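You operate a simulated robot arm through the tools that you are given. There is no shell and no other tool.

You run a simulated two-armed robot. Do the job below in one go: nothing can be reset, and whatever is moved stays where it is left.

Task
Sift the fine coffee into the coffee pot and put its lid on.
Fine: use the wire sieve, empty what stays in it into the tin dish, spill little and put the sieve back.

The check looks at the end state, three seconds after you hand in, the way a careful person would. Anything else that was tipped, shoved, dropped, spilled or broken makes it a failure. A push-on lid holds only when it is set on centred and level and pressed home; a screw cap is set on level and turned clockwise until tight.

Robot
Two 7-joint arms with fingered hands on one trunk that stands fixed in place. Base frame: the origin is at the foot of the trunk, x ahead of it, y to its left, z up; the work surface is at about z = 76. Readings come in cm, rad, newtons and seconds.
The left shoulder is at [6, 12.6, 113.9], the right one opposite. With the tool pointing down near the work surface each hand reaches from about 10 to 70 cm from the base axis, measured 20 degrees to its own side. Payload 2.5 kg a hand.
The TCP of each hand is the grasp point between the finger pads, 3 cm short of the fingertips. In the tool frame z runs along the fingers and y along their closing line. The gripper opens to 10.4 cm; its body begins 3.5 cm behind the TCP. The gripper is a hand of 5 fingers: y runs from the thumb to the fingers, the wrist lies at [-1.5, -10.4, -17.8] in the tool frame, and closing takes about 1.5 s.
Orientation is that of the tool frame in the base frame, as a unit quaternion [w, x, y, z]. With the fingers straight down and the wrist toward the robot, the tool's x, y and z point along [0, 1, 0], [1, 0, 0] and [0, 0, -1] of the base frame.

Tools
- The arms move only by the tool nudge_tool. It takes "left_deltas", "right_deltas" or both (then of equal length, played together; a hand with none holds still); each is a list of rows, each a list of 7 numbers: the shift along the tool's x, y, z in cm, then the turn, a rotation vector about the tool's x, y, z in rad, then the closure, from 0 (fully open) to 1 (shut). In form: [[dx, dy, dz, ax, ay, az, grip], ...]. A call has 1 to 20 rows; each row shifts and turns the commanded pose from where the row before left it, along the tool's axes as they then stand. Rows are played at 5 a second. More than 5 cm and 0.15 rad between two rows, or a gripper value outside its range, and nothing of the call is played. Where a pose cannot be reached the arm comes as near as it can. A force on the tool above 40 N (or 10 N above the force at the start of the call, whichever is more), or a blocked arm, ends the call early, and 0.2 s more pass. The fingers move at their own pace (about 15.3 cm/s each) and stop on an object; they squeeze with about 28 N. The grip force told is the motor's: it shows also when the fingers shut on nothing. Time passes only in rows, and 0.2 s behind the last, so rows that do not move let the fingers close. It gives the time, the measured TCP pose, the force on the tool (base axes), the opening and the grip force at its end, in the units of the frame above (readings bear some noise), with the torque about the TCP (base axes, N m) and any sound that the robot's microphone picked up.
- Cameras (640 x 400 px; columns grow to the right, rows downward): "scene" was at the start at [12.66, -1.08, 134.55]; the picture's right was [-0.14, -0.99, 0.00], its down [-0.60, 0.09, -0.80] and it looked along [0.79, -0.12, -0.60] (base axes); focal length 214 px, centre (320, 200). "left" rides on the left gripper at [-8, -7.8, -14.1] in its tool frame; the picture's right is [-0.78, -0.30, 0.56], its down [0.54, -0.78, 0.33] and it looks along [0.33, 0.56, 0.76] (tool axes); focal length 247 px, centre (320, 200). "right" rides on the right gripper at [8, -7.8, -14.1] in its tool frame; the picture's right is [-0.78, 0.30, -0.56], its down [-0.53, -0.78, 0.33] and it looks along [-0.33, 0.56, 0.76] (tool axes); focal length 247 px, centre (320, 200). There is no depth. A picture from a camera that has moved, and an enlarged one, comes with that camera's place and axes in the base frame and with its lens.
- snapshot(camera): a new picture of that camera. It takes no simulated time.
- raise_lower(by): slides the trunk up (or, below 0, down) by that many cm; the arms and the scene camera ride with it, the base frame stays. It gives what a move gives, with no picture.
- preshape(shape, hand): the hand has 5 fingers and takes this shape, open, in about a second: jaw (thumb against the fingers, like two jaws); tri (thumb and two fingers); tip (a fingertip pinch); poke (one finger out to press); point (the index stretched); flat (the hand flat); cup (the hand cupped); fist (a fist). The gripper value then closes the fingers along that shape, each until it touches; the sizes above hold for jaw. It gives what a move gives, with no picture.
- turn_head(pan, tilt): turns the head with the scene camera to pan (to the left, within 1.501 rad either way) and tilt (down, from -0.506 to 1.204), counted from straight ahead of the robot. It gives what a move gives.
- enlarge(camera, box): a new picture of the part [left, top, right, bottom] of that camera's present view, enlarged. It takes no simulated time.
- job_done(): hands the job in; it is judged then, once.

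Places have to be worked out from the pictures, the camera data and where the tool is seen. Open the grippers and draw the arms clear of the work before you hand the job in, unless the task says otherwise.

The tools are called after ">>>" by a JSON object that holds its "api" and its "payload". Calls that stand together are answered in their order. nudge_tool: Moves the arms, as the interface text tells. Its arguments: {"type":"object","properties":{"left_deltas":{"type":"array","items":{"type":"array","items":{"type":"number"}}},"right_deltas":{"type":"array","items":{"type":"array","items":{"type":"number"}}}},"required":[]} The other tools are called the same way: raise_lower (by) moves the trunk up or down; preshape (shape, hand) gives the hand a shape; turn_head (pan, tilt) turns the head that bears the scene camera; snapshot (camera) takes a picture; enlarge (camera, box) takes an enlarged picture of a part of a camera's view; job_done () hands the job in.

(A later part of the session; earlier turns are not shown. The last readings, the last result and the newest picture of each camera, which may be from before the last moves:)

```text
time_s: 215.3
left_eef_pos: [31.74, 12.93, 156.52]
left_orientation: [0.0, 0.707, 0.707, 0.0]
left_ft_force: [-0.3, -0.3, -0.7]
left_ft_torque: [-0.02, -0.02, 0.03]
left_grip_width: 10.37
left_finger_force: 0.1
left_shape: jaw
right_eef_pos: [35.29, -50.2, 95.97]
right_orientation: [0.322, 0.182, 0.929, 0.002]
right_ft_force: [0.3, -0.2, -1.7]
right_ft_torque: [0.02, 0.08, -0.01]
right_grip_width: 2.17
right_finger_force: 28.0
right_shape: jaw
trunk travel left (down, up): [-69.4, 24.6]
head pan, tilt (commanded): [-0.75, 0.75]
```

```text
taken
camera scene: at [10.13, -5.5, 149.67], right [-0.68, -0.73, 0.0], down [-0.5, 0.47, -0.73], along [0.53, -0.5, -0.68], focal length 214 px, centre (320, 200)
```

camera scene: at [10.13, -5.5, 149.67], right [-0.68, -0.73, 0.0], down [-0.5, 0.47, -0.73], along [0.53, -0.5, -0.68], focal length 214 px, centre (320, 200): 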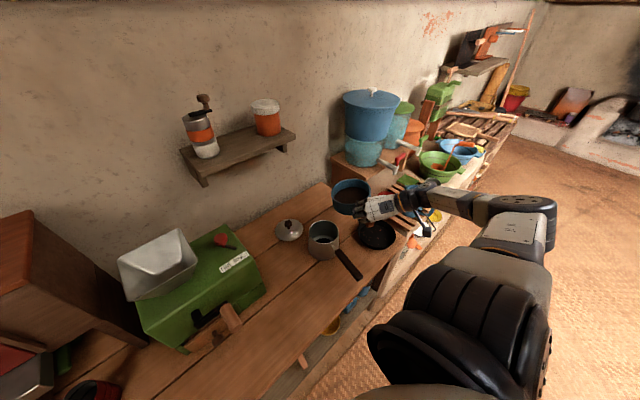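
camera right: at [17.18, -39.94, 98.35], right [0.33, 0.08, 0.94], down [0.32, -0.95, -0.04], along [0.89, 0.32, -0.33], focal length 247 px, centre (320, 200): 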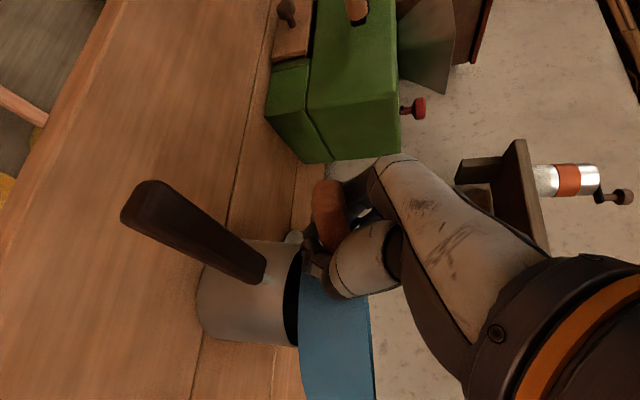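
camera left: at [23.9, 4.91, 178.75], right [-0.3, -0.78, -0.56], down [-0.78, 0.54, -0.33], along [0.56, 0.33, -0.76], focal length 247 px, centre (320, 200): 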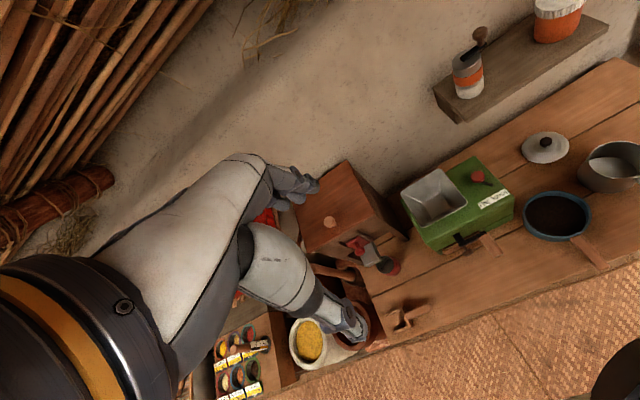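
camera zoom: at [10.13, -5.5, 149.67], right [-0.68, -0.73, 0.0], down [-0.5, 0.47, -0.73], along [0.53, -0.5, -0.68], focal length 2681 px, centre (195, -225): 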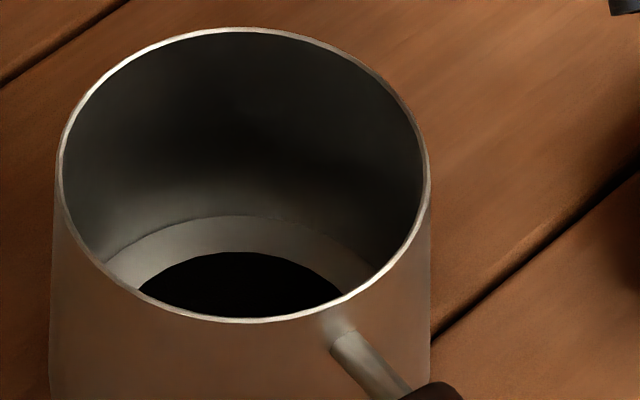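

The disc in the pot stays the same, so I want a steeper view into the pot. I raise the trunk 24 cm (sieve rises with it, aside of the pot) and look down.

>>> {"api": "raise_lower", "payload": {"by": 24}}

>>> {"api": "turn_head", "payload": {"pan": -0.75, "tilt": 0.95}}

>>> {"api": "snapshot", "payload": {"camera": "scene"}}

>>> {"api": "enlarge", "payload": {"camera": "scene", "box": [290, 190, 350, 240]}}

```text
time_s: 217.8
left_eef_pos: [31.81, 12.96, 180.38]
left_orientation: [0.0, 0.707, 0.707, -0.001]
left_ft_force: [-0.7, -0.3, -0.3]
left_ft_torque: [0.01, -0.03, 0.02]
left_grip_width: 10.37
left_finger_force: 0.0
left_shape: jaw
right_eef_pos: [35.43, -50.22, 119.96]
right_orientation: [0.323, 0.182, 0.929, 0.002]
right_ft_force: [0.4, 0.1, -1.3]
right_ft_torque: [0.05, 0.12, -0.01]
right_grip_width: 2.2
right_finger_force: 28.0
right_shape: jaw
trunk travel left (down, up): [-93.4, 0.6]
head pan, tilt (commanded): [-0.75, 0.75]
```

```text
time_s: 218.5
left_eef_pos: [31.74, 13.0, 180.52]
left_orientation: [0.0, 0.707, 0.707, 0.0]
left_ft_force: [0.4, 0.3, -0.9]
left_ft_torque: [-0.04, 0.03, 0.01]
left_grip_width: 10.4
left_finger_force: 0.0
left_shape: jaw
right_eef_pos: [35.46, -50.26, 119.9]
right_orientation: [0.323, 0.183, 0.929, 0.002]
right_ft_force: [-0.2, -0.3, -0.3]
right_ft_torque: [0.07, 0.09, -0.02]
right_grip_width: 2.17
right_finger_force: 28.4
right_shape: jaw
trunk travel left (down, up): [-93.4, 0.6]
head pan, tilt (commanded): [-0.75, 0.949]
```

```text
taken
camera scene: at [9.39, -4.81, 172.12], right [-0.68, -0.73, 0.0], down [-0.59, 0.55, -0.58], along [0.43, -0.4, -0.81], focal length 214 px, centre (320, 200)
```

scene: 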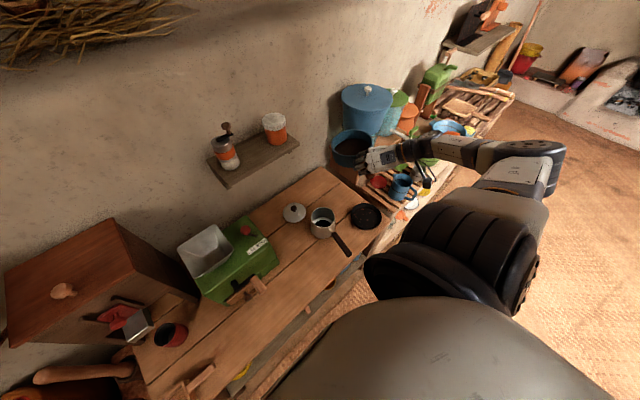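

```text
8.00 times, centred on (320, 215) of scene
camera zoom: at [9.39, -4.81, 172.12], right [-0.68, -0.73, 0.0], down [-0.59, 0.55, -0.58], along [0.43, -0.4, -0.81], focal length 1716 px, centre (320, 80)
```

zoom: 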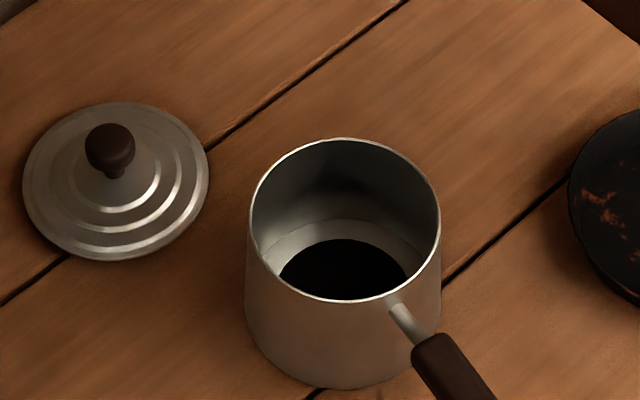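

The pot holds a neat heap of fine coffee (about 8 cm wide), unchanged by further shaking, so the fines are through. I measure the tin dish from this steep view for emptying the rest.

>>> {"api": "enlarge", "payload": {"camera": "scene", "box": [330, 185, 400, 240]}}

>>> {"api": "enlarge", "payload": {"camera": "scene", "box": [325, 120, 395, 175]}}

```text
7.27 times, centred on (365, 212) of scene
camera zoom: at [9.39, -4.81, 172.12], right [-0.68, -0.73, 0.0], down [-0.59, 0.55, -0.58], along [0.43, -0.4, -0.81], focal length 1560 px, centre (-7, 109)
```

zoom: 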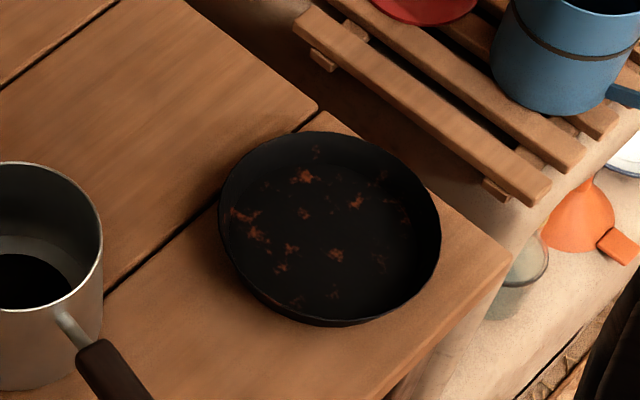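

```text
7.27 times, centred on (360, 148) of scene
camera zoom: at [9.39, -4.81, 172.12], right [-0.68, -0.73, 0.0], down [-0.59, 0.55, -0.58], along [0.43, -0.4, -0.81], focal length 1560 px, centre (29, 582)
```

zoom: 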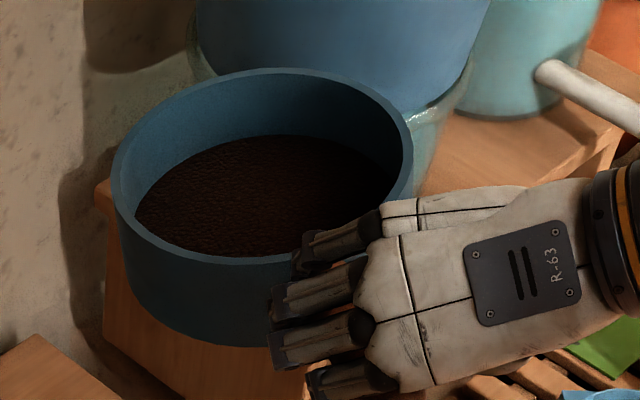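

The dish centre is about [35.6, -61], rim z about 79, diameter 15.5. I lower the trunk 24 cm again, move the hand back and yaw 25° so the sieve stands over the dish.

>>> {"api": "raise_lower", "payload": {"by": -24}}

>>> {"api": "nudge_tool", "payload": {"right_deltas": [[1.51, -0.22, -0.55, 0, 0, 0, 1], [1.51, -0.22, -0.55, 0, 0, 0, 1], [1.51, -0.22, -0.55, 0, 0, 0, 1], [1.51, -0.22, -0.55, 0, 0, 0, 1], [0, 0, 0, 0.0655, -0.0133, 0.086, 1], [0, 0, 0, 0.0655, -0.0133, 0.086, 1], [0, 0, 0, 0.0655, -0.0133, 0.086, 1], [0, 0, 0, 0.0655, -0.0133, 0.086, 1]]}}

>>> {"api": "snapshot", "payload": {"camera": "scene"}}

>>> {"api": "enlarge", "payload": {"camera": "scene", "box": [290, 150, 430, 260]}}

```text
time_s: 221.0
left_eef_pos: [31.76, 12.98, 156.53]
left_orientation: [0.0, 0.707, 0.707, 0.0]
left_ft_force: [-0.2, 0.5, 1.2]
left_ft_torque: [0.02, -0.05, 0.0]
left_grip_width: 10.37
left_finger_force: 0.1
left_shape: jaw
right_eef_pos: [35.35, -50.34, 95.93]
right_orientation: [0.323, 0.182, 0.929, 0.003]
right_ft_force: [-0.3, 0.2, -0.9]
right_ft_torque: [0.03, 0.09, 0.01]
right_grip_width: 2.2
right_finger_force: 27.7
right_shape: jaw
trunk travel left (down, up): [-69.4, 24.6]
head pan, tilt (commanded): [-0.75, 0.949]
```

```text
time_s: 222.8
left_eef_pos: [31.82, 12.89, 156.49]
left_orientation: [0.0, 0.707, 0.707, 0.0]
left_ft_force: [0.4, -0.4, 1.2]
left_ft_torque: [-0.02, 0.02, 0.0]
left_grip_width: 10.35
left_finger_force: 0.0
left_shape: jaw
right_eef_pos: [29.37, -48.72, 93.98]
right_orientation: [0.317, 0.379, 0.867, -0.068]
right_ft_force: [0.5, -0.3, -0.1]
right_ft_torque: [0.05, 0.07, -0.05]
right_grip_width: 2.19
right_finger_force: 28.4
right_shape: jaw
trunk travel left (down, up): [-69.4, 24.6]
head pan, tilt (commanded): [-0.75, 0.949]
```

```text
taken
camera scene: at [9.38, -4.79, 148.12], right [-0.68, -0.73, 0.0], down [-0.59, 0.55, -0.58], along [0.43, -0.4, -0.81], focal length 214 px, centre (320, 200)
```

scene: 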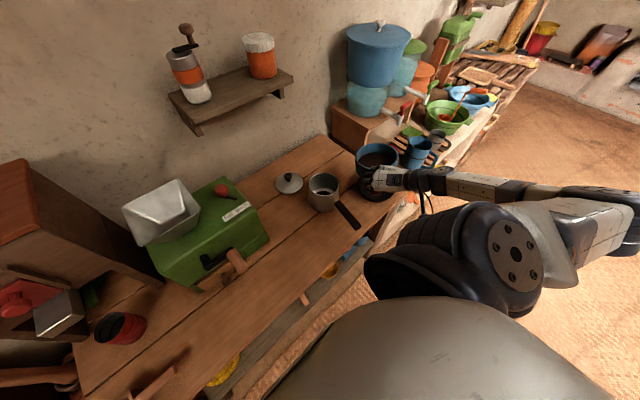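

```text
3.64 times, centred on (360, 205) of scene
camera zoom: at [9.38, -4.79, 148.12], right [-0.68, -0.73, 0.0], down [-0.59, 0.55, -0.58], along [0.43, -0.4, -0.81], focal length 780 px, centre (174, 182)
```

zoom: 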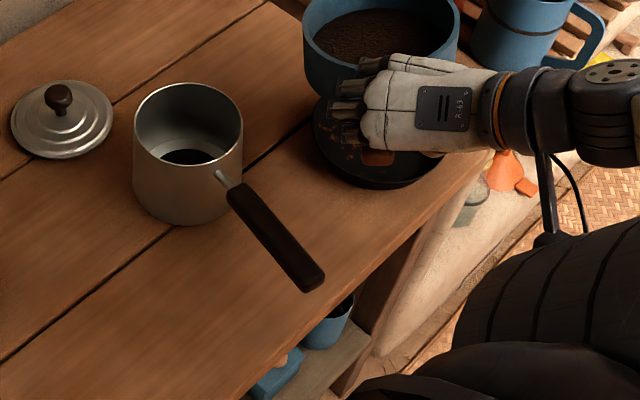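

The sieve is above the dish, but rolling here would bring my wrist down onto the table edge, so I must set the heights: I raise the hand 18 cm and lower the trunk 16 cm, giving the same place with a lower shoulder.

>>> {"api": "nudge_tool", "payload": {"right_deltas": [[-0.6, 0.12, -0.8, 0, 0, 0, 1], [-1.2, 0.25, -1.58, 0, 0, 0, 1], [-1.2, 0.25, -1.58, 0, 0, 0, 1], [-1.2, 0.25, -1.58, 0, 0, 0, 1], [-1.2, 0.25, -1.58, 0, 0, 0, 1], [-1.2, 0.25, -1.58, 0, 0, 0, 1], [-1.2, 0.25, -1.58, 0, 0, 0, 1], [-1.2, 0.25, -1.58, 0, 0, 0, 1], [-1.2, 0.25, -1.58, 0, 0, 0, 1], [-0.6, 0.12, -0.8, 0, 0, 0, 1]]}}

>>> {"api": "raise_lower", "payload": {"by": -16}}

>>> {"api": "snapshot", "payload": {"camera": "scene"}}

>>> {"api": "enlarge", "payload": {"camera": "scene", "box": [290, 120, 430, 230]}}

```text
time_s: 225.0
left_eef_pos: [31.78, 12.93, 156.45]
left_orientation: [0.0, 0.707, 0.707, 0.0]
left_ft_force: [0.2, 1.0, -0.4]
left_ft_torque: [0.04, 0.02, 0.01]
left_grip_width: 10.37
left_finger_force: 0.1
left_shape: jaw
right_eef_pos: [29.46, -48.71, 112.12]
right_orientation: [0.315, 0.378, 0.868, -0.069]
right_ft_force: [0.6, -0.4, -1.4]
right_ft_torque: [0.09, 0.09, 0.03]
right_grip_width: 2.17
right_finger_force: 28.0
right_shape: jaw
trunk travel left (down, up): [-69.4, 24.6]
head pan, tilt (commanded): [-0.75, 0.949]
```

```text
time_s: 226.8
left_eef_pos: [31.76, 12.88, 140.59]
left_orientation: [0.0, 0.707, 0.707, 0.0]
left_ft_force: [-0.4, -0.3, -0.1]
left_ft_torque: [0.0, 0.0, -0.02]
left_grip_width: 10.38
left_finger_force: 0.2
left_shape: jaw
right_eef_pos: [29.48, -48.83, 96.09]
right_orientation: [0.316, 0.377, 0.868, -0.068]
right_ft_force: [0.0, 0.3, -0.9]
right_ft_torque: [0.04, 0.09, 0.0]
right_grip_width: 2.17
right_finger_force: 28.4
right_shape: jaw
trunk travel left (down, up): [-53.4, 40.6]
head pan, tilt (commanded): [-0.75, 0.949]
```

```text
taken
camera scene: at [9.38, -4.8, 132.12], right [-0.68, -0.73, 0.0], down [-0.59, 0.55, -0.58], along [0.43, -0.4, -0.81], focal length 214 px, centre (320, 200)
```

scene: 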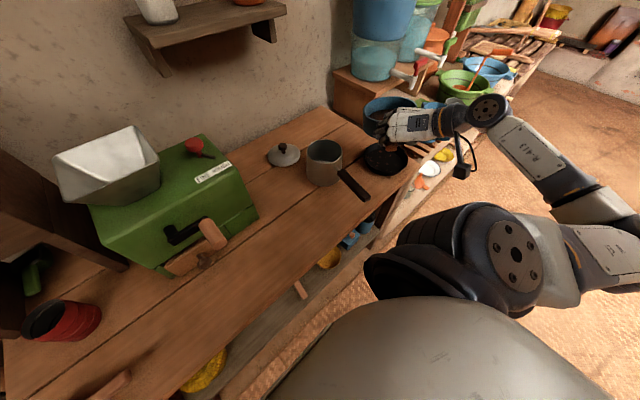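

```text
3.64 times, centred on (360, 175) of scene
camera zoom: at [9.38, -4.8, 132.12], right [-0.68, -0.73, 0.0], down [-0.59, 0.55, -0.58], along [0.43, -0.4, -0.81], focal length 780 px, centre (174, 291)
```

zoom: 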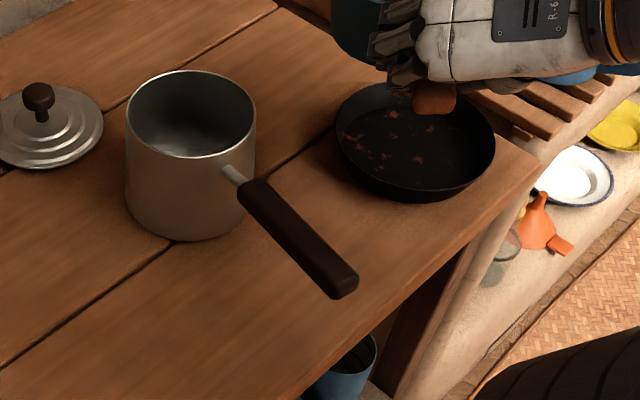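

>>> {"api": "enlarge", "payload": {"camera": "scene", "box": [345, 80, 445, 180]}}

```text
4.00 times, centred on (395, 130) of scene
camera zoom: at [9.38, -4.8, 132.12], right [-0.68, -0.73, 0.0], down [-0.59, 0.55, -0.58], along [0.43, -0.4, -0.81], focal length 858 px, centre (20, 480)
```

zoom: 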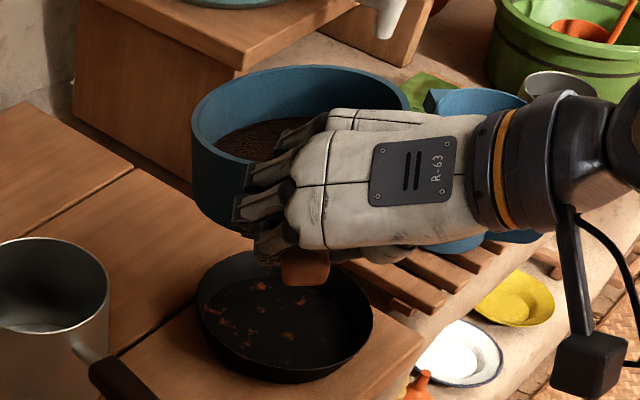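

Sieve centre is at about [37.5, -58.6], offset as planned toward the uphill side of the dish. I start rolling it to the right: first 35°.

>>> {"api": "nudge_tool", "payload": {"right_deltas": [[0, 0, 0, -0.08, -0.01, 0.059, 1], [0, 0, 0, -0.08, -0.01, 0.059, 1], [0, 0, 0, -0.08, -0.01, 0.059, 1], [0, 0, 0, -0.08, -0.01, 0.059, 1], [0, 0, 0, -0.08, -0.01, 0.059, 1], [0, 0, 0, -0.08, -0.01, 0.059, 1]]}}

>>> {"api": "enlarge", "payload": {"camera": "scene", "box": [345, 80, 445, 180]}}

```text
time_s: 228.2
left_eef_pos: [31.79, 12.86, 140.59]
left_orientation: [0.0, 0.707, 0.707, -0.001]
left_ft_force: [-0.3, -0.9, 0.1]
left_ft_torque: [-0.01, 0.05, 0.0]
left_grip_width: 10.36
left_finger_force: 0.0
left_shape: jaw
right_eef_pos: [29.35, -48.66, 96.18]
right_orientation: [0.429, 0.437, 0.769, 0.184]
right_ft_force: [0.1, -0.3, -1.1]
right_ft_torque: [0.08, 0.09, -0.02]
right_grip_width: 2.15
right_finger_force: 28.0
right_shape: jaw
trunk travel left (down, up): [-53.4, 40.6]
head pan, tilt (commanded): [-0.75, 0.949]
```

```text
4.00 times, centred on (395, 130) of scene
camera zoom: at [9.38, -4.81, 132.12], right [-0.68, -0.73, 0.0], down [-0.59, 0.55, -0.58], along [0.43, -0.4, -0.81], focal length 858 px, centre (20, 480)
```

zoom: 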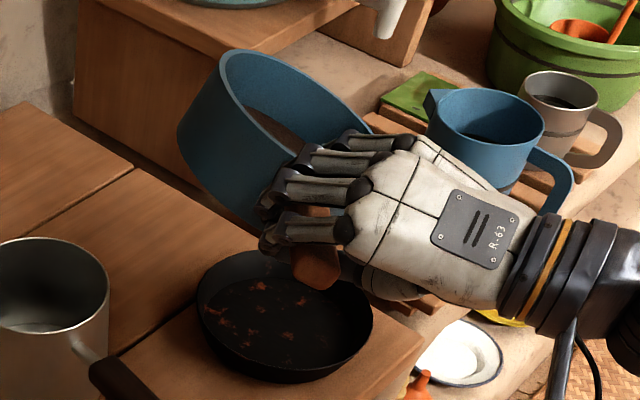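

No spilling yet at 35°. I continue slowly to about 72°.

>>> {"api": "nudge_tool", "payload": {"right_deltas": [[0, 0, 0, -0.064, -0.008, 0.047, 1], [0, 0, 0, -0.064, -0.008, 0.047, 1], [0, 0, 0, -0.064, -0.008, 0.047, 1], [0, 0, 0, -0.064, -0.008, 0.047, 1], [0, 0, 0, -0.064, -0.008, 0.047, 1], [0, 0, 0, -0.064, -0.008, 0.047, 1], [0, 0, 0, -0.064, -0.008, 0.047, 1], [0, 0, 0, -0.064, -0.008, 0.047, 1]]}}

>>> {"api": "enlarge", "payload": {"camera": "scene", "box": [345, 80, 445, 180]}}

```text
time_s: 230.0
left_eef_pos: [31.81, 12.85, 140.58]
left_orientation: [0.0, 0.708, 0.707, 0.0]
left_ft_force: [0.2, -0.3, 0.1]
left_ft_torque: [0.02, 0.01, -0.02]
left_grip_width: 10.37
left_finger_force: 0.1
left_shape: jaw
right_eef_pos: [29.42, -48.82, 96.16]
right_orientation: [0.507, 0.454, 0.59, 0.434]
right_ft_force: [0.5, -0.7, -0.6]
right_ft_torque: [0.05, 0.1, 0.01]
right_grip_width: 2.15
right_finger_force: 28.2
right_shape: jaw
trunk travel left (down, up): [-53.4, 40.6]
head pan, tilt (commanded): [-0.75, 0.949]
```

```text
4.00 times, centred on (395, 130) of scene
camera zoom: at [9.39, -4.81, 132.12], right [-0.68, -0.73, 0.0], down [-0.59, 0.55, -0.58], along [0.43, -0.4, -0.81], focal length 858 px, centre (20, 480)
```

zoom: 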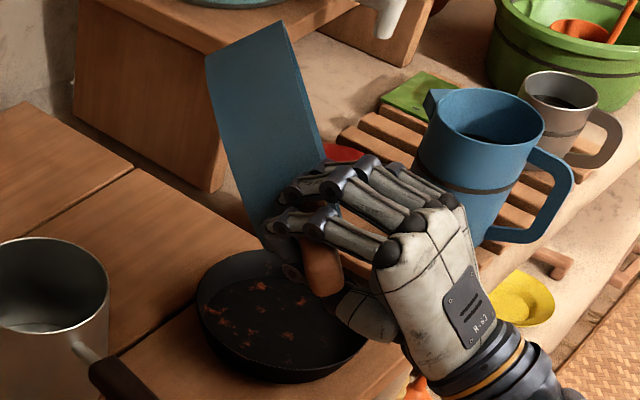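

At about 70° nothing has fallen into view yet. I continue to about 110°.

>>> {"api": "nudge_tool", "payload": {"right_deltas": [[0, 0, 0, -0.064, -0.008, 0.047, 1], [0, 0, 0, -0.064, -0.008, 0.047, 1], [0, 0, 0, -0.064, -0.008, 0.047, 1], [0, 0, 0, -0.064, -0.008, 0.047, 1], [0, 0, 0, -0.064, -0.008, 0.047, 1], [0, 0, 0, -0.064, -0.008, 0.047, 1], [0, 0, 0, -0.064, -0.008, 0.047, 1], [0, 0, 0, -0.064, -0.008, 0.047, 1]]}}

>>> {"api": "enlarge", "payload": {"camera": "scene", "box": [345, 80, 445, 180]}}

>>> {"api": "snapshot", "payload": {"camera": "scene"}}

```text
time_s: 231.8
left_eef_pos: [31.76, 12.93, 140.52]
left_orientation: [0.0, 0.707, 0.707, 0.0]
left_ft_force: [0.0, 0.2, 0.5]
left_ft_torque: [-0.03, 0.02, 0.01]
left_grip_width: 10.4
left_finger_force: 0.1
left_shape: jaw
right_eef_pos: [29.35, -48.7, 96.1]
right_orientation: [0.535, 0.426, 0.35, 0.64]
right_ft_force: [0.0, -0.4, -0.7]
right_ft_torque: [0.08, 0.07, 0.03]
right_grip_width: 2.11
right_finger_force: 27.8
right_shape: jaw
trunk travel left (down, up): [-53.4, 40.6]
head pan, tilt (commanded): [-0.75, 0.949]
```

```text
4.00 times, centred on (395, 130) of scene
camera zoom: at [9.39, -4.8, 132.11], right [-0.68, -0.73, 0.0], down [-0.59, 0.55, -0.58], along [0.43, -0.4, -0.81], focal length 858 px, centre (20, 480)
```

zoom: 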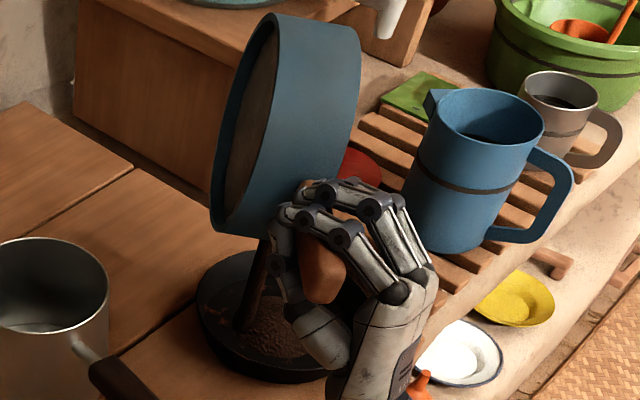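

```text
taken
camera scene: at [9.39, -4.8, 132.11], right [-0.68, -0.73, 0.0], down [-0.59, 0.55, -0.58], along [0.43, -0.4, -0.81], focal length 214 px, centre (320, 200)
```

scene: 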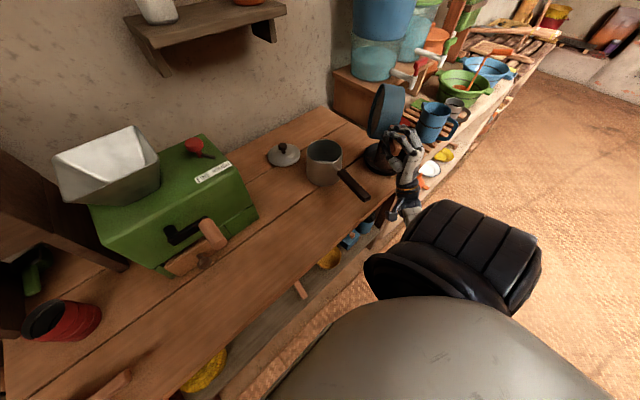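

A stream is pouring into the dish and heaping there. I hold still 3 s to let it run, then look.

>>> {"api": "nudge_tool", "payload": {"right_deltas": [[0, 0, 0, 0, 0, 0, 1], [0, 0, 0, 0, 0, 0, 1], [0, 0, 0, 0, 0, 0, 1], [0, 0, 0, 0, 0, 0, 1], [0, 0, 0, 0, 0, 0, 1], [0, 0, 0, 0, 0, 0, 1], [0, 0, 0, 0, 0, 0, 1], [0, 0, 0, 0, 0, 0, 1], [0, 0, 0, 0, 0, 0, 1], [0, 0, 0, 0, 0, 0, 1], [0, 0, 0, 0, 0, 0, 1], [0, 0, 0, 0, 0, 0, 1], [0, 0, 0, 0, 0, 0, 1], [0, 0, 0, 0, 0, 0, 1], [0, 0, 0, 0, 0, 0, 1]]}}

>>> {"api": "enlarge", "payload": {"camera": "scene", "box": [345, 80, 445, 180]}}

```text
time_s: 235.0
left_eef_pos: [31.74, 12.98, 140.49]
left_orientation: [0.0, 0.707, 0.707, 0.001]
left_ft_force: [-0.6, 0.1, 0.1]
left_ft_torque: [-0.01, 0.0, 0.0]
left_grip_width: 10.35
left_finger_force: 0.1
left_shape: jaw
right_eef_pos: [29.36, -48.66, 96.17]
right_orientation: [0.534, 0.426, 0.351, 0.64]
right_ft_force: [0.2, 0.5, -0.9]
right_ft_torque: [0.07, 0.08, -0.01]
right_grip_width: 2.1
right_finger_force: 27.9
right_shape: jaw
trunk travel left (down, up): [-53.4, 40.6]
head pan, tilt (commanded): [-0.75, 0.949]
```

```text
4.00 times, centred on (395, 130) of scene
camera zoom: at [9.38, -4.8, 132.11], right [-0.68, -0.73, 0.0], down [-0.59, 0.55, -0.58], along [0.43, -0.4, -0.81], focal length 858 px, centre (20, 480)
```

zoom: 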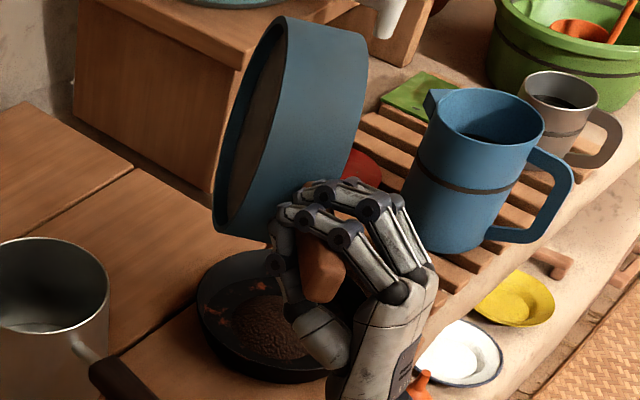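

The stream has ended. I raise 6 cm for wrist clearance, roll a further 12° and give small up-down shakes to clear the mesh.

>>> {"api": "nudge_tool", "payload": {"right_deltas": [[0.34, 1.81, 0.78, 0, 0, 0, 1], [0.34, 1.81, 0.78, 0, 0, 0, 1], [0.34, 1.81, 0.78, 0, 0, 0, 1], [0, 0, 0, -0.064, -0.008, 0.047, 1], [0, 0, 0, -0.064, -0.008, 0.047, 1], [0, 0, 0, -0.064, -0.008, 0.047, 1], [0.1, 0.9, 0.4, 0, 0, 0, 1], [-0.1, -0.9, -0.4, 0, 0, 0, 1], [0.1, 0.9, 0.4, 0, 0, 0, 1], [-0.1, -0.9, -0.4, 0, 0, 0, 1], [0.1, 0.9, 0.4, 0, 0, 0, 1], [-0.1, -0.9, -0.4, 0, 0, 0, 1], [0, 0, 0, 0, 0, 0, 1], [0, 0, 0, 0, 0, 0, 1]]}}

>>> {"api": "enlarge", "payload": {"camera": "scene", "box": [345, 70, 445, 180]}}

>>> {"api": "snapshot", "payload": {"camera": "scene"}}

```text
time_s: 238.0
left_eef_pos: [31.7, 12.83, 140.46]
left_orientation: [0.0, 0.707, 0.708, 0.0]
left_ft_force: [0.7, -0.3, 0.3]
left_ft_torque: [-0.02, 0.02, -0.01]
left_grip_width: 10.36
left_finger_force: 0.1
left_shape: jaw
right_eef_pos: [29.5, -48.79, 102.06]
right_orientation: [0.53, 0.404, 0.251, 0.702]
right_ft_force: [-0.2, 0.3, -2.3]
right_ft_torque: [0.1, 0.08, -0.03]
right_grip_width: 2.11
right_finger_force: 28.0
right_shape: jaw
trunk travel left (down, up): [-53.4, 40.6]
head pan, tilt (commanded): [-0.75, 0.949]
```

```text
3.64 times, centred on (395, 125) of scene
camera zoom: at [9.38, -4.8, 132.11], right [-0.68, -0.73, 0.0], down [-0.59, 0.55, -0.58], along [0.43, -0.4, -0.81], focal length 780 px, centre (47, 473)
```

zoom: 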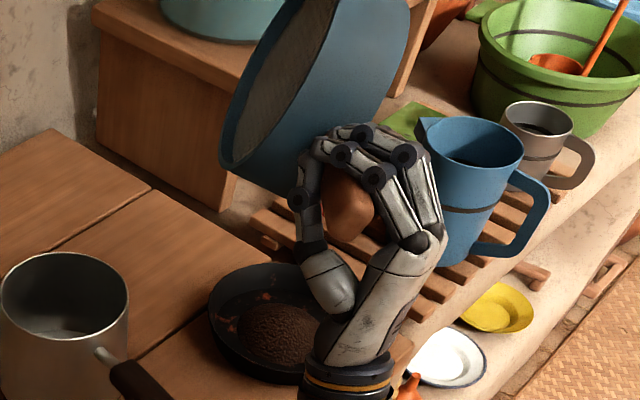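

```text
taken
camera scene: at [9.38, -4.8, 132.11], right [-0.68, -0.73, 0.0], down [-0.59, 0.55, -0.58], along [0.43, -0.4, -0.81], focal length 214 px, centre (320, 200)
```

scene: 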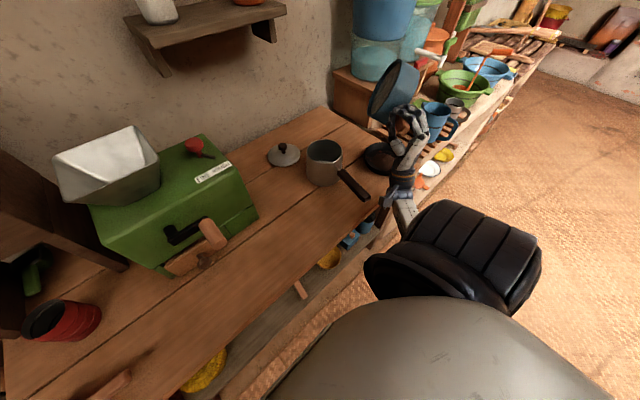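

A clear heap lies in the dish and the wire mesh is visible from below. I roll the sieve back to level and look inside it.

>>> {"api": "nudge_tool", "payload": {"right_deltas": [[0, 0, 0, 0.1131, 0.0141, -0.0832, 1], [0, 0, 0, 0.1131, 0.0141, -0.0832, 1], [0, 0, 0, 0.1131, 0.0141, -0.0832, 1], [0, 0, 0, 0.1131, 0.0141, -0.0832, 1], [0, 0, 0, 0.1131, 0.0141, -0.0832, 1], [0, 0, 0, 0.1131, 0.0141, -0.0832, 1], [0, 0, 0, 0.1131, 0.0141, -0.0832, 1], [0, 0, 0, 0.1131, 0.0141, -0.0832, 1], [0, 0, 0, 0.1131, 0.0141, -0.0832, 1], [0, 0, 0, 0.1131, 0.0141, -0.0832, 1], [0, 0, 0, 0.1131, 0.0141, -0.0832, 1], [0, 0, 0, 0.1131, 0.0141, -0.0832, 1], [0, 0, 0, 0.1131, 0.0141, -0.0832, 1], [0, 0, 0, 0.1131, 0.0141, -0.0832, 1], [0, 0, 0, 0.1131, 0.0141, -0.0832, 1]]}}

>>> {"api": "enlarge", "payload": {"camera": "scene", "box": [345, 70, 445, 180]}}

```text
time_s: 241.2
left_eef_pos: [31.74, 12.94, 140.68]
left_orientation: [0.0, 0.707, 0.707, 0.0]
left_ft_force: [-0.1, -0.1, -0.5]
left_ft_torque: [-0.02, -0.01, 0.02]
left_grip_width: 10.39
left_finger_force: 0.1
left_shape: jaw
right_eef_pos: [29.32, -48.64, 102.08]
right_orientation: [0.315, 0.378, 0.867, -0.071]
right_ft_force: [-0.1, 0.5, -0.3]
right_ft_torque: [0.12, 0.03, 0.03]
right_grip_width: 2.11
right_finger_force: 28.0
right_shape: jaw
trunk travel left (down, up): [-53.4, 40.6]
head pan, tilt (commanded): [-0.75, 0.949]
```

```text
3.64 times, centred on (395, 125) of scene
camera zoom: at [9.39, -4.8, 132.11], right [-0.68, -0.73, 0.0], down [-0.59, 0.55, -0.58], along [0.43, -0.4, -0.81], focal length 780 px, centre (47, 473)
```

zoom: 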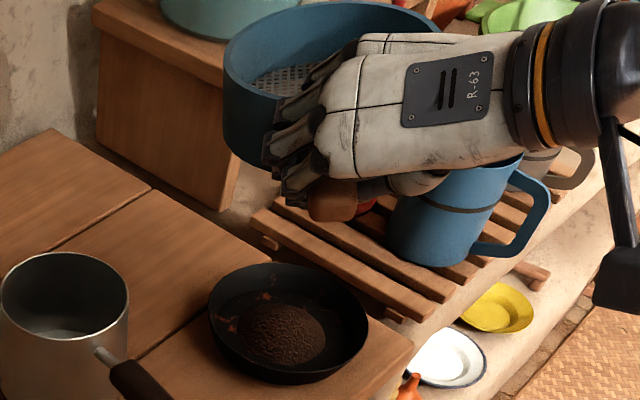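

The sieve now shows its bare grey wire mesh and the heap is inside the dish. I zoom to check the sieve is empty and nothing lies around the dish.

>>> {"api": "enlarge", "payload": {"camera": "scene", "box": [375, 65, 415, 100]}}

>>> {"api": "enlarge", "payload": {"camera": "scene", "box": [345, 125, 425, 195]}}

```text
11.43 times, centred on (395, 82) of scene
camera zoom: at [9.39, -4.8, 132.11], right [-0.68, -0.73, 0.0], down [-0.59, 0.55, -0.58], along [0.43, -0.4, -0.81], focal length 2451 px, centre (-537, 1543)
```

zoom: 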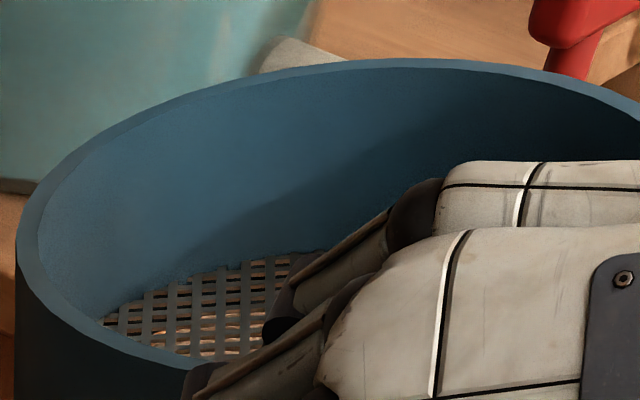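

```text
5.71 times, centred on (385, 160) of scene
camera zoom: at [9.39, -4.8, 132.11], right [-0.68, -0.73, 0.0], down [-0.59, 0.55, -0.58], along [0.43, -0.4, -0.81], focal length 1226 px, centre (-51, 429)
```

zoom: 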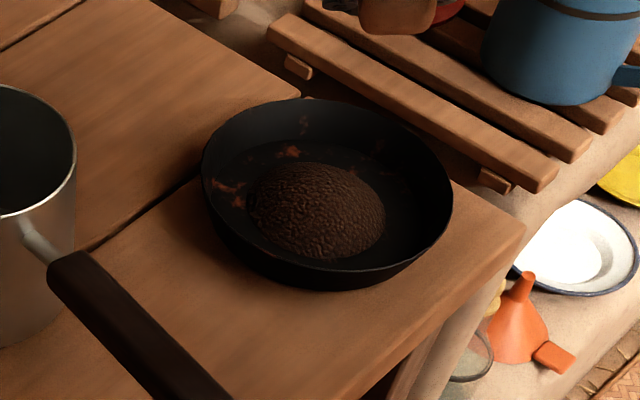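

Sieve empty, dish heap tidy, no spill. Now I return the sieve: raise the trunk 16 cm (as at the grasp), yaw back 45° and carry it over the pot toward its home.

>>> {"api": "raise_lower", "payload": {"by": 16}}

>>> {"api": "nudge_tool", "payload": {"right_deltas": [[0.8, 0.8, -0.3, -0.0783, 0.0162, -0.1036, 1], [0.8, 0.8, -0.3, -0.0783, 0.0162, -0.1036, 1], [0.8, 0.8, -0.3, -0.0783, 0.0162, -0.1036, 1], [0.8, 0.8, -0.3, -0.0783, 0.0162, -0.1036, 1], [0.8, 0.8, -0.3, -0.0783, 0.0162, -0.1036, 1], [0.8, 0.8, -0.3, -0.0783, 0.0162, -0.1036, 1], [0, 0, 0, 0, 0, 0, 1]]}}

>>> {"api": "snapshot", "payload": {"camera": "scene"}}

```text
time_s: 243.1
left_eef_pos: [31.76, 12.81, 156.57]
left_orientation: [0.0, 0.707, 0.707, 0.0]
left_ft_force: [0.1, -0.1, -0.6]
left_ft_torque: [-0.01, 0.01, 0.01]
left_grip_width: 10.38
left_finger_force: 0.0
left_shape: jaw
right_eef_pos: [29.5, -48.66, 118.08]
right_orientation: [0.317, 0.378, 0.867, -0.07]
right_ft_force: [-0.9, -0.3, -0.9]
right_ft_torque: [0.08, 0.03, -0.01]
right_grip_width: 2.09
right_finger_force: 27.7
right_shape: jaw
trunk travel left (down, up): [-69.4, 24.6]
head pan, tilt (commanded): [-0.75, 0.949]
```

```text
time_s: 244.7
left_eef_pos: [31.75, 12.85, 156.44]
left_orientation: [0.0, 0.707, 0.708, 0.0]
left_ft_force: [-0.2, 0.4, 0.9]
left_ft_torque: [0.02, 0.0, 0.0]
left_grip_width: 10.38
left_finger_force: 0.1
left_shape: jaw
right_eef_pos: [27.11, -42.13, 117.23]
right_orientation: [0.316, 0.016, 0.947, 0.057]
right_ft_force: [0.4, 0.2, -1.5]
right_ft_torque: [0.0, 0.06, -0.01]
right_grip_width: 2.1
right_finger_force: 28.5
right_shape: jaw
trunk travel left (down, up): [-69.4, 24.6]
head pan, tilt (commanded): [-0.75, 0.949]
```

```text
taken
camera scene: at [9.37, -4.8, 148.12], right [-0.68, -0.73, 0.0], down [-0.59, 0.55, -0.58], along [0.43, -0.4, -0.81], focal length 214 px, centre (320, 200)
```

scene: 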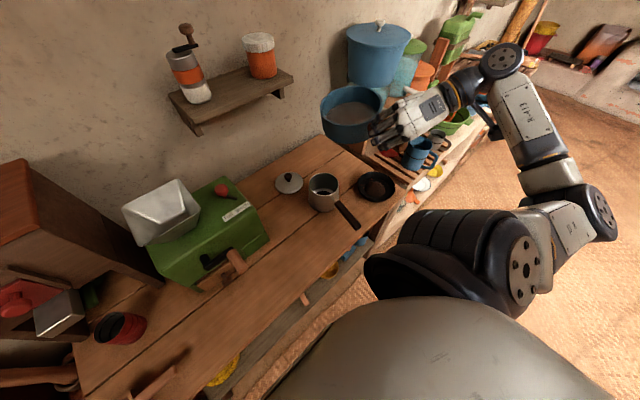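

Level and oriented as at home. I move left above the home spot and descend to z about 90.

>>> {"api": "nudge_tool", "payload": {"right_deltas": [[0.54, 1.87, 0.89, 0, 0, 0, 1], [0.54, 1.87, 0.89, 0, 0, 0, 1], [0.54, 1.87, 0.89, 0, 0, 0, 1], [0.54, 1.87, 0.89, 0, 0, 0, 1], [0.54, 1.87, 0.89, 0, 0, 0, 1], [0.54, 1.87, 0.89, 0, 0, 0, 1], [0.54, 1.87, 0.89, 0, 0, 0, 1], [0.54, 1.87, 0.89, 0, 0, 0, 1], [0.54, 1.87, 0.89, 0, 0, 0, 1], [0.54, 1.87, 0.89, 0, 0, 0, 1], [1.2, -0.24, 1.58, 0, 0, 0, 1], [1.2, -0.24, 1.58, 0, 0, 0, 1], [1.2, -0.24, 1.58, 0, 0, 0, 1], [1.2, -0.24, 1.58, 0, 0, 0, 1], [1.2, -0.24, 1.58, 0, 0, 0, 1], [1.2, -0.24, 1.58, 0, 0, 0, 1], [1.2, -0.24, 1.58, 0, 0, 0, 1], [1.2, -0.24, 1.58, 0, 0, 0, 1], [1.2, -0.24, 1.58, 0, 0, 0, 1]]}}

>>> {"api": "turn_head", "payload": {"pan": -0.3, "tilt": 1.0}}

>>> {"api": "enlarge", "payload": {"camera": "scene", "box": [280, 150, 440, 280]}}

>>> {"api": "snapshot", "payload": {"camera": "right"}}

```text
time_s: 248.7
left_eef_pos: [31.73, 12.91, 156.56]
left_orientation: [-0.001, 0.707, 0.707, 0.0]
left_ft_force: [-0.4, 0.9, -0.3]
left_ft_torque: [0.01, -0.03, 0.02]
left_grip_width: 10.37
left_finger_force: 0.0
left_shape: jaw
right_eef_pos: [28.41, -22.36, 91.06]
right_orientation: [0.317, 0.017, 0.947, 0.056]
right_ft_force: [0.4, 0.3, -0.6]
right_ft_torque: [0.04, 0.09, 0.0]
right_grip_width: 2.08
right_finger_force: 28.3
right_shape: jaw
trunk travel left (down, up): [-69.4, 24.6]
head pan, tilt (commanded): [-0.75, 0.949]
```

```text
time_s: 249.6
left_eef_pos: [31.7, 13.03, 156.52]
left_orientation: [0.0, 0.707, 0.707, 0.0]
left_ft_force: [0.1, 0.1, 0.6]
left_ft_torque: [-0.01, 0.0, -0.02]
left_grip_width: 10.36
left_finger_force: 0.1
left_shape: jaw
right_eef_pos: [28.26, -22.3, 91.24]
right_orientation: [0.317, 0.018, 0.946, 0.057]
right_ft_force: [-0.4, 0.4, -1.5]
right_ft_torque: [0.03, 0.09, -0.02]
right_grip_width: 2.08
right_finger_force: 28.1
right_shape: jaw
trunk travel left (down, up): [-69.4, 24.6]
head pan, tilt (commanded): [-0.3, 1.0]
```

```text
3.08 times, centred on (360, 215) of scene
camera zoom: at [10.72, -1.91, 147.76], right [-0.3, -0.95, 0.0], down [-0.8, 0.25, -0.54], along [0.52, -0.16, -0.84], focal length 660 px, centre (197, 154)
```

zoom: 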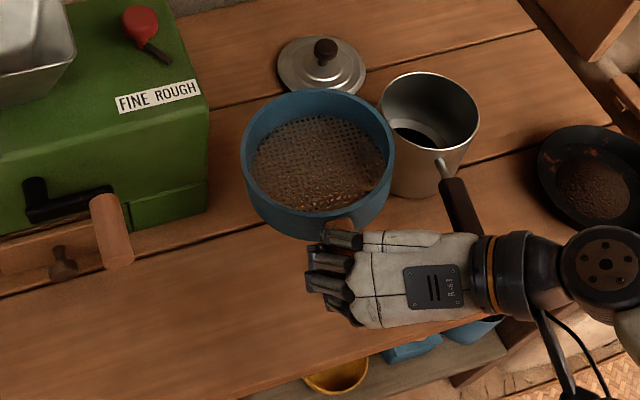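

```text
taken
camera right: at [13.42, -30.88, 96.69], right [0.28, 0.19, 0.94], down [0.63, -0.78, -0.04], along [0.72, 0.6, -0.34], focal length 247 px, centre (320, 200)
```

right: 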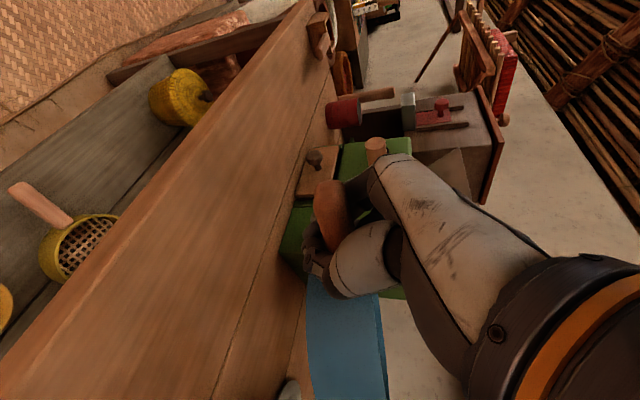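

Back above home; I zoom into the sieve to see whether any rest clings to the mesh.

>>> {"api": "enlarge", "payload": {"camera": "scene", "box": [335, 168, 385, 212]}}

>>> {"api": "enlarge", "payload": {"camera": "scene", "box": [370, 170, 450, 230]}}

```text
9.09 times, centred on (360, 190) of scene
camera zoom: at [10.72, -1.91, 147.76], right [-0.3, -0.95, 0.0], down [-0.8, 0.25, -0.54], along [0.52, -0.16, -0.84], focal length 1950 px, centre (-44, 291)
```

zoom: 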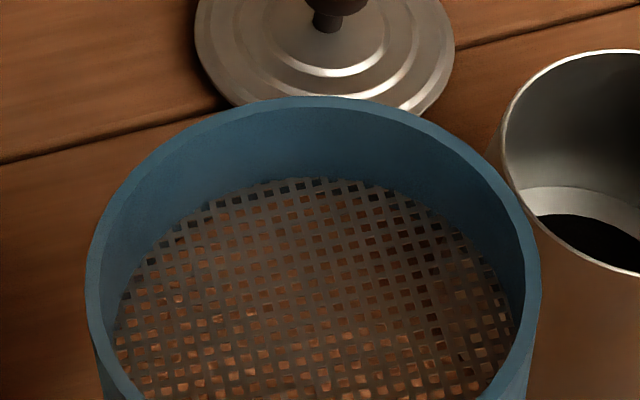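

```text
6.67 times, centred on (410, 200) of scene
camera zoom: at [10.72, -1.91, 147.76], right [-0.3, -0.95, 0.0], down [-0.8, 0.25, -0.54], along [0.52, -0.16, -0.84], focal length 1430 px, centre (-280, 200)
```

zoom: 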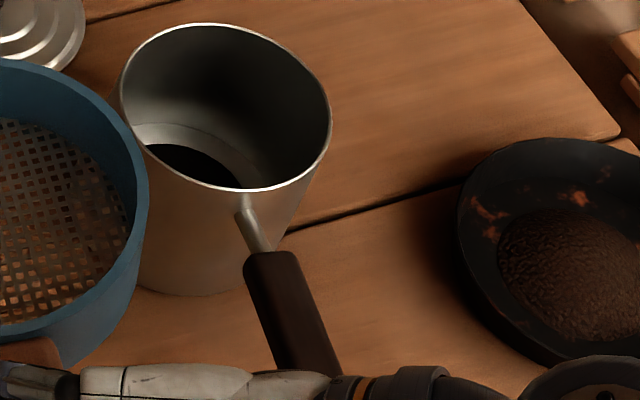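

The mesh is clean. I lower the sieve to its home spot, the last centimetre slowly.

>>> {"api": "nudge_tool", "payload": {"right_deltas": [[0.845, -0.167, 1.066, 0, 0, 0, 1], [0.845, -0.167, 1.066, 0, 0, 0, 1], [0.845, -0.167, 1.066, 0, 0, 0, 1], [0.845, -0.167, 1.066, 0, 0, 0, 1], [0.845, -0.167, 1.066, 0, 0, 0, 1], [0.845, -0.167, 1.066, 0, 0, 0, 1], [0.7, -0.14, 0.9, 0, 0, 0, 1]]}}

>>> {"api": "nudge_tool", "payload": {"right_deltas": [[0.15, -0.03, 0.2, 0, 0, 0, 1], [0.15, -0.03, 0.2, 0, 0, 0, 1], [0.15, -0.03, 0.2, 0, 0, 0, 1]]}}

>>> {"api": "enlarge", "payload": {"camera": "scene", "box": [280, 160, 440, 290]}}

```text
time_s: 251.2
left_eef_pos: [31.75, 13.01, 156.61]
left_orientation: [0.0, 0.707, 0.707, 0.0]
left_ft_force: [-1.0, 0.3, 0.0]
left_ft_torque: [0.0, -0.02, -0.01]
left_grip_width: 10.37
left_finger_force: 0.0
left_shape: jaw
right_eef_pos: [28.05, -22.46, 81.81]
right_orientation: [0.316, 0.017, 0.947, 0.057]
right_ft_force: [-0.5, 0.0, -1.1]
right_ft_torque: [0.03, 0.11, 0.01]
right_grip_width: 2.13
right_finger_force: 28.3
right_shape: jaw
trunk travel left (down, up): [-69.4, 24.6]
head pan, tilt (commanded): [-0.3, 1.0]
```

```text
time_s: 252.0
left_eef_pos: [31.73, 12.94, 156.61]
left_orientation: [0.0, 0.707, 0.708, 0.0]
left_ft_force: [0.3, 0.1, -0.2]
left_ft_torque: [-0.01, 0.01, 0.01]
left_grip_width: 10.36
left_finger_force: 0.1
left_shape: jaw
right_eef_pos: [28.04, -22.56, 81.03]
right_orientation: [0.318, 0.017, 0.946, 0.056]
right_ft_force: [0.1, -0.5, -1.0]
right_ft_torque: [0.01, 0.12, -0.04]
right_grip_width: 2.09
right_finger_force: 27.8
right_shape: jaw
trunk travel left (down, up): [-69.4, 24.6]
head pan, tilt (commanded): [-0.3, 1.0]
```

```text
3.08 times, centred on (360, 225) of scene
camera zoom: at [10.72, -1.9, 147.75], right [-0.3, -0.96, 0.0], down [-0.8, 0.25, -0.54], along [0.52, -0.16, -0.84], focal length 660 px, centre (197, 123)
```

zoom: 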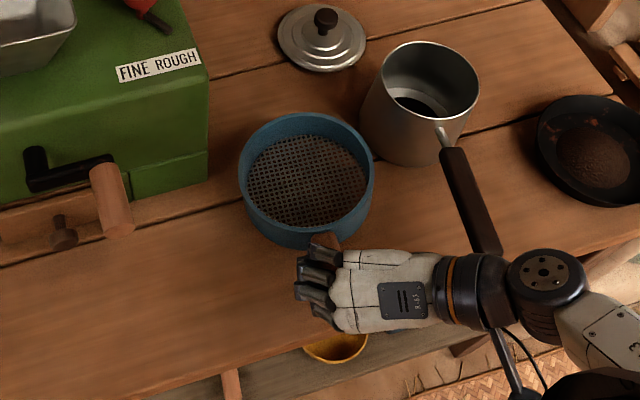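

Not yet in contact (torque still 0.12). I lower in small steps until the load is taken.

>>> {"api": "nudge_tool", "payload": {"right_deltas": [[0.15, -0.03, 0.2, 0, 0, 0, 1], [0.15, -0.03, 0.2, 0, 0, 0, 1]]}}

>>> {"api": "nudge_tool", "payload": {"right_deltas": [[0.12, -0.02, 0.16, 0, 0, 0, 1], [0.0, 0.0, 0.0, 0, 0, 0, 1]]}}

```text
time_s: 252.6
left_eef_pos: [31.77, 12.82, 156.56]
left_orientation: [0.001, 0.707, 0.707, 0.001]
left_ft_force: [0.3, -0.2, -0.8]
left_ft_torque: [-0.02, -0.01, 0.01]
left_grip_width: 10.34
left_finger_force: 0.1
left_shape: jaw
right_eef_pos: [28.1, -22.44, 80.52]
right_orientation: [0.316, 0.017, 0.947, 0.057]
right_ft_force: [0.2, -0.2, -2.0]
right_ft_torque: [0.01, 0.1, 0.01]
right_grip_width: 2.09
right_finger_force: 28.5
right_shape: jaw
trunk travel left (down, up): [-69.4, 24.6]
head pan, tilt (commanded): [-0.3, 1.0]
```

```text
time_s: 253.2
left_eef_pos: [31.77, 12.97, 156.52]
left_orientation: [0.0, 0.707, 0.707, 0.0]
left_ft_force: [0.8, 0.2, -0.2]
left_ft_torque: [0.02, 0.02, 0.05]
left_grip_width: 10.37
left_finger_force: 0.0
left_shape: jaw
right_eef_pos: [27.96, -22.57, 80.33]
right_orientation: [0.316, 0.018, 0.947, 0.057]
right_ft_force: [-0.7, 0.7, 0.4]
right_ft_torque: [0.08, 0.01, 0.0]
right_grip_width: 2.1
right_finger_force: 28.2
right_shape: jaw
trunk travel left (down, up): [-69.4, 24.6]
head pan, tilt (commanded): [-0.3, 1.0]
```

The load is taken by the table. I open the hand and check the sieve stands level.

>>> {"api": "nudge_tool", "payload": {"right_deltas": [[0.06, -0.01, 0.08, 0, 0, 0, 0.9], [0, 0, 0, 0, 0, 0, 0.7], [0, 0, 0, 0, 0, 0, 0.4], [0, 0, 0, 0, 0, 0, 0], [0, 0, 0, 0, 0, 0, 0], [0, 0, 0, 0, 0, 0, 0]]}}

>>> {"api": "snapshot", "payload": {"camera": "right"}}

>>> {"api": "enlarge", "payload": {"camera": "scene", "box": [280, 160, 440, 290]}}

```text
time_s: 254.6
left_eef_pos: [31.71, 13.01, 156.56]
left_orientation: [0.0, 0.707, 0.707, 0.0]
left_ft_force: [0.0, 0.4, 0.2]
left_ft_torque: [-0.02, -0.02, -0.01]
left_grip_width: 10.38
left_finger_force: 0.0
left_shape: jaw
right_eef_pos: [28.1, -22.43, 80.2]
right_orientation: [0.317, 0.017, 0.947, 0.057]
right_ft_force: [-1.0, 1.0, 0.1]
right_ft_torque: [0.02, -0.04, -0.01]
right_grip_width: 10.39
right_finger_force: 0.0
right_shape: jaw
trunk travel left (down, up): [-69.4, 24.6]
head pan, tilt (commanded): [-0.3, 1.0]
```

```text
taken
camera right: at [13.18, -31.02, 85.74], right [0.28, 0.19, 0.94], down [0.63, -0.78, -0.04], along [0.72, 0.6, -0.34], focal length 247 px, centre (320, 200)
```

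right: 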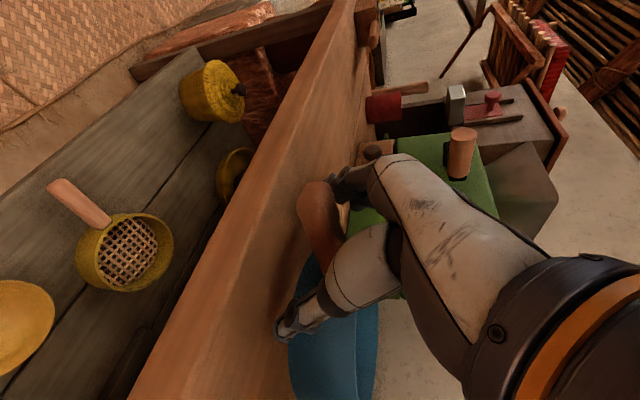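

```text
3.08 times, centred on (360, 225) of scene
camera zoom: at [10.71, -1.89, 147.76], right [-0.3, -0.96, 0.0], down [-0.8, 0.25, -0.54], along [0.52, -0.16, -0.84], focal length 660 px, centre (197, 123)
```

zoom: 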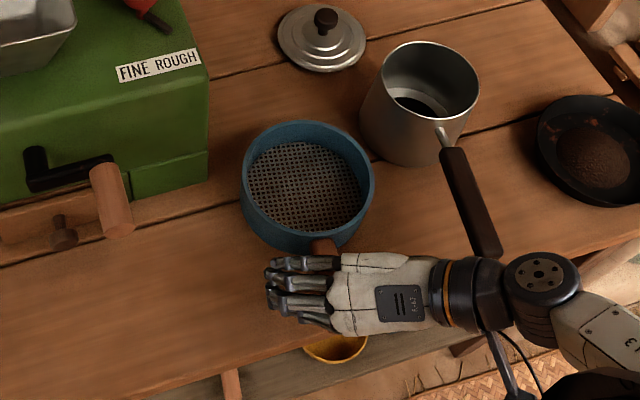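

The sieve stands level, but turned about 7° (bowl 1.9 cm right of its old centre). I re-grip, lift 1 cm, turn it back and set it down again.

>>> {"api": "nudge_tool", "payload": {"right_deltas": [[0, 0, 0, 0, 0, 0, 0.4], [0, 0, 0, 0, 0, 0, 0.7], [0, 0, 0, 0, 0, 0, 1], [0, 0, 0, 0, 0, 0, 1], [0, 0, 0, 0, 0, 0, 1], [0, 0, 0, 0, 0, 0, 1], [-0.36, 0.07, -0.47, 0, 0, 0, 1], [-0.36, 0.07, -0.47, 0, 0, 0, 1], [0, 0, 0, -0.036, 0.0073, -0.0475, 1], [0, 0, 0, -0.036, 0.0073, -0.0475, 1], [0, 0, 0, 0, 0, 0, 1]]}}

>>> {"api": "enlarge", "payload": {"camera": "scene", "box": [270, 160, 430, 290]}}

```text
time_s: 257.0
left_eef_pos: [31.72, 12.91, 156.51]
left_orientation: [0.001, 0.707, 0.707, 0.0]
left_ft_force: [-0.4, 0.2, 0.0]
left_ft_torque: [0.01, 0.04, 0.01]
left_grip_width: 10.37
left_finger_force: 0.1
left_shape: jaw
right_eef_pos: [28.02, -22.61, 81.45]
right_orientation: [0.312, -0.041, 0.946, 0.076]
right_ft_force: [0.6, -0.4, -0.6]
right_ft_torque: [-0.02, 0.1, -0.01]
right_grip_width: 2.18
right_finger_force: 27.9
right_shape: jaw
trunk travel left (down, up): [-69.4, 24.6]
head pan, tilt (commanded): [-0.3, 1.0]
```

```text
3.08 times, centred on (350, 225) of scene
camera zoom: at [10.72, -1.9, 147.76], right [-0.3, -0.96, 0.0], down [-0.8, 0.25, -0.54], along [0.52, -0.16, -0.84], focal length 660 px, centre (228, 123)
```

zoom: 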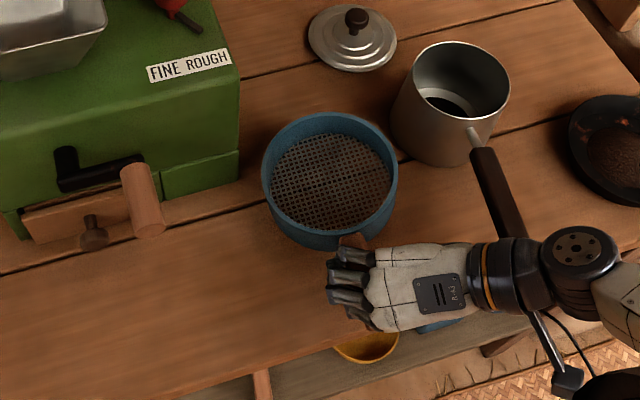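

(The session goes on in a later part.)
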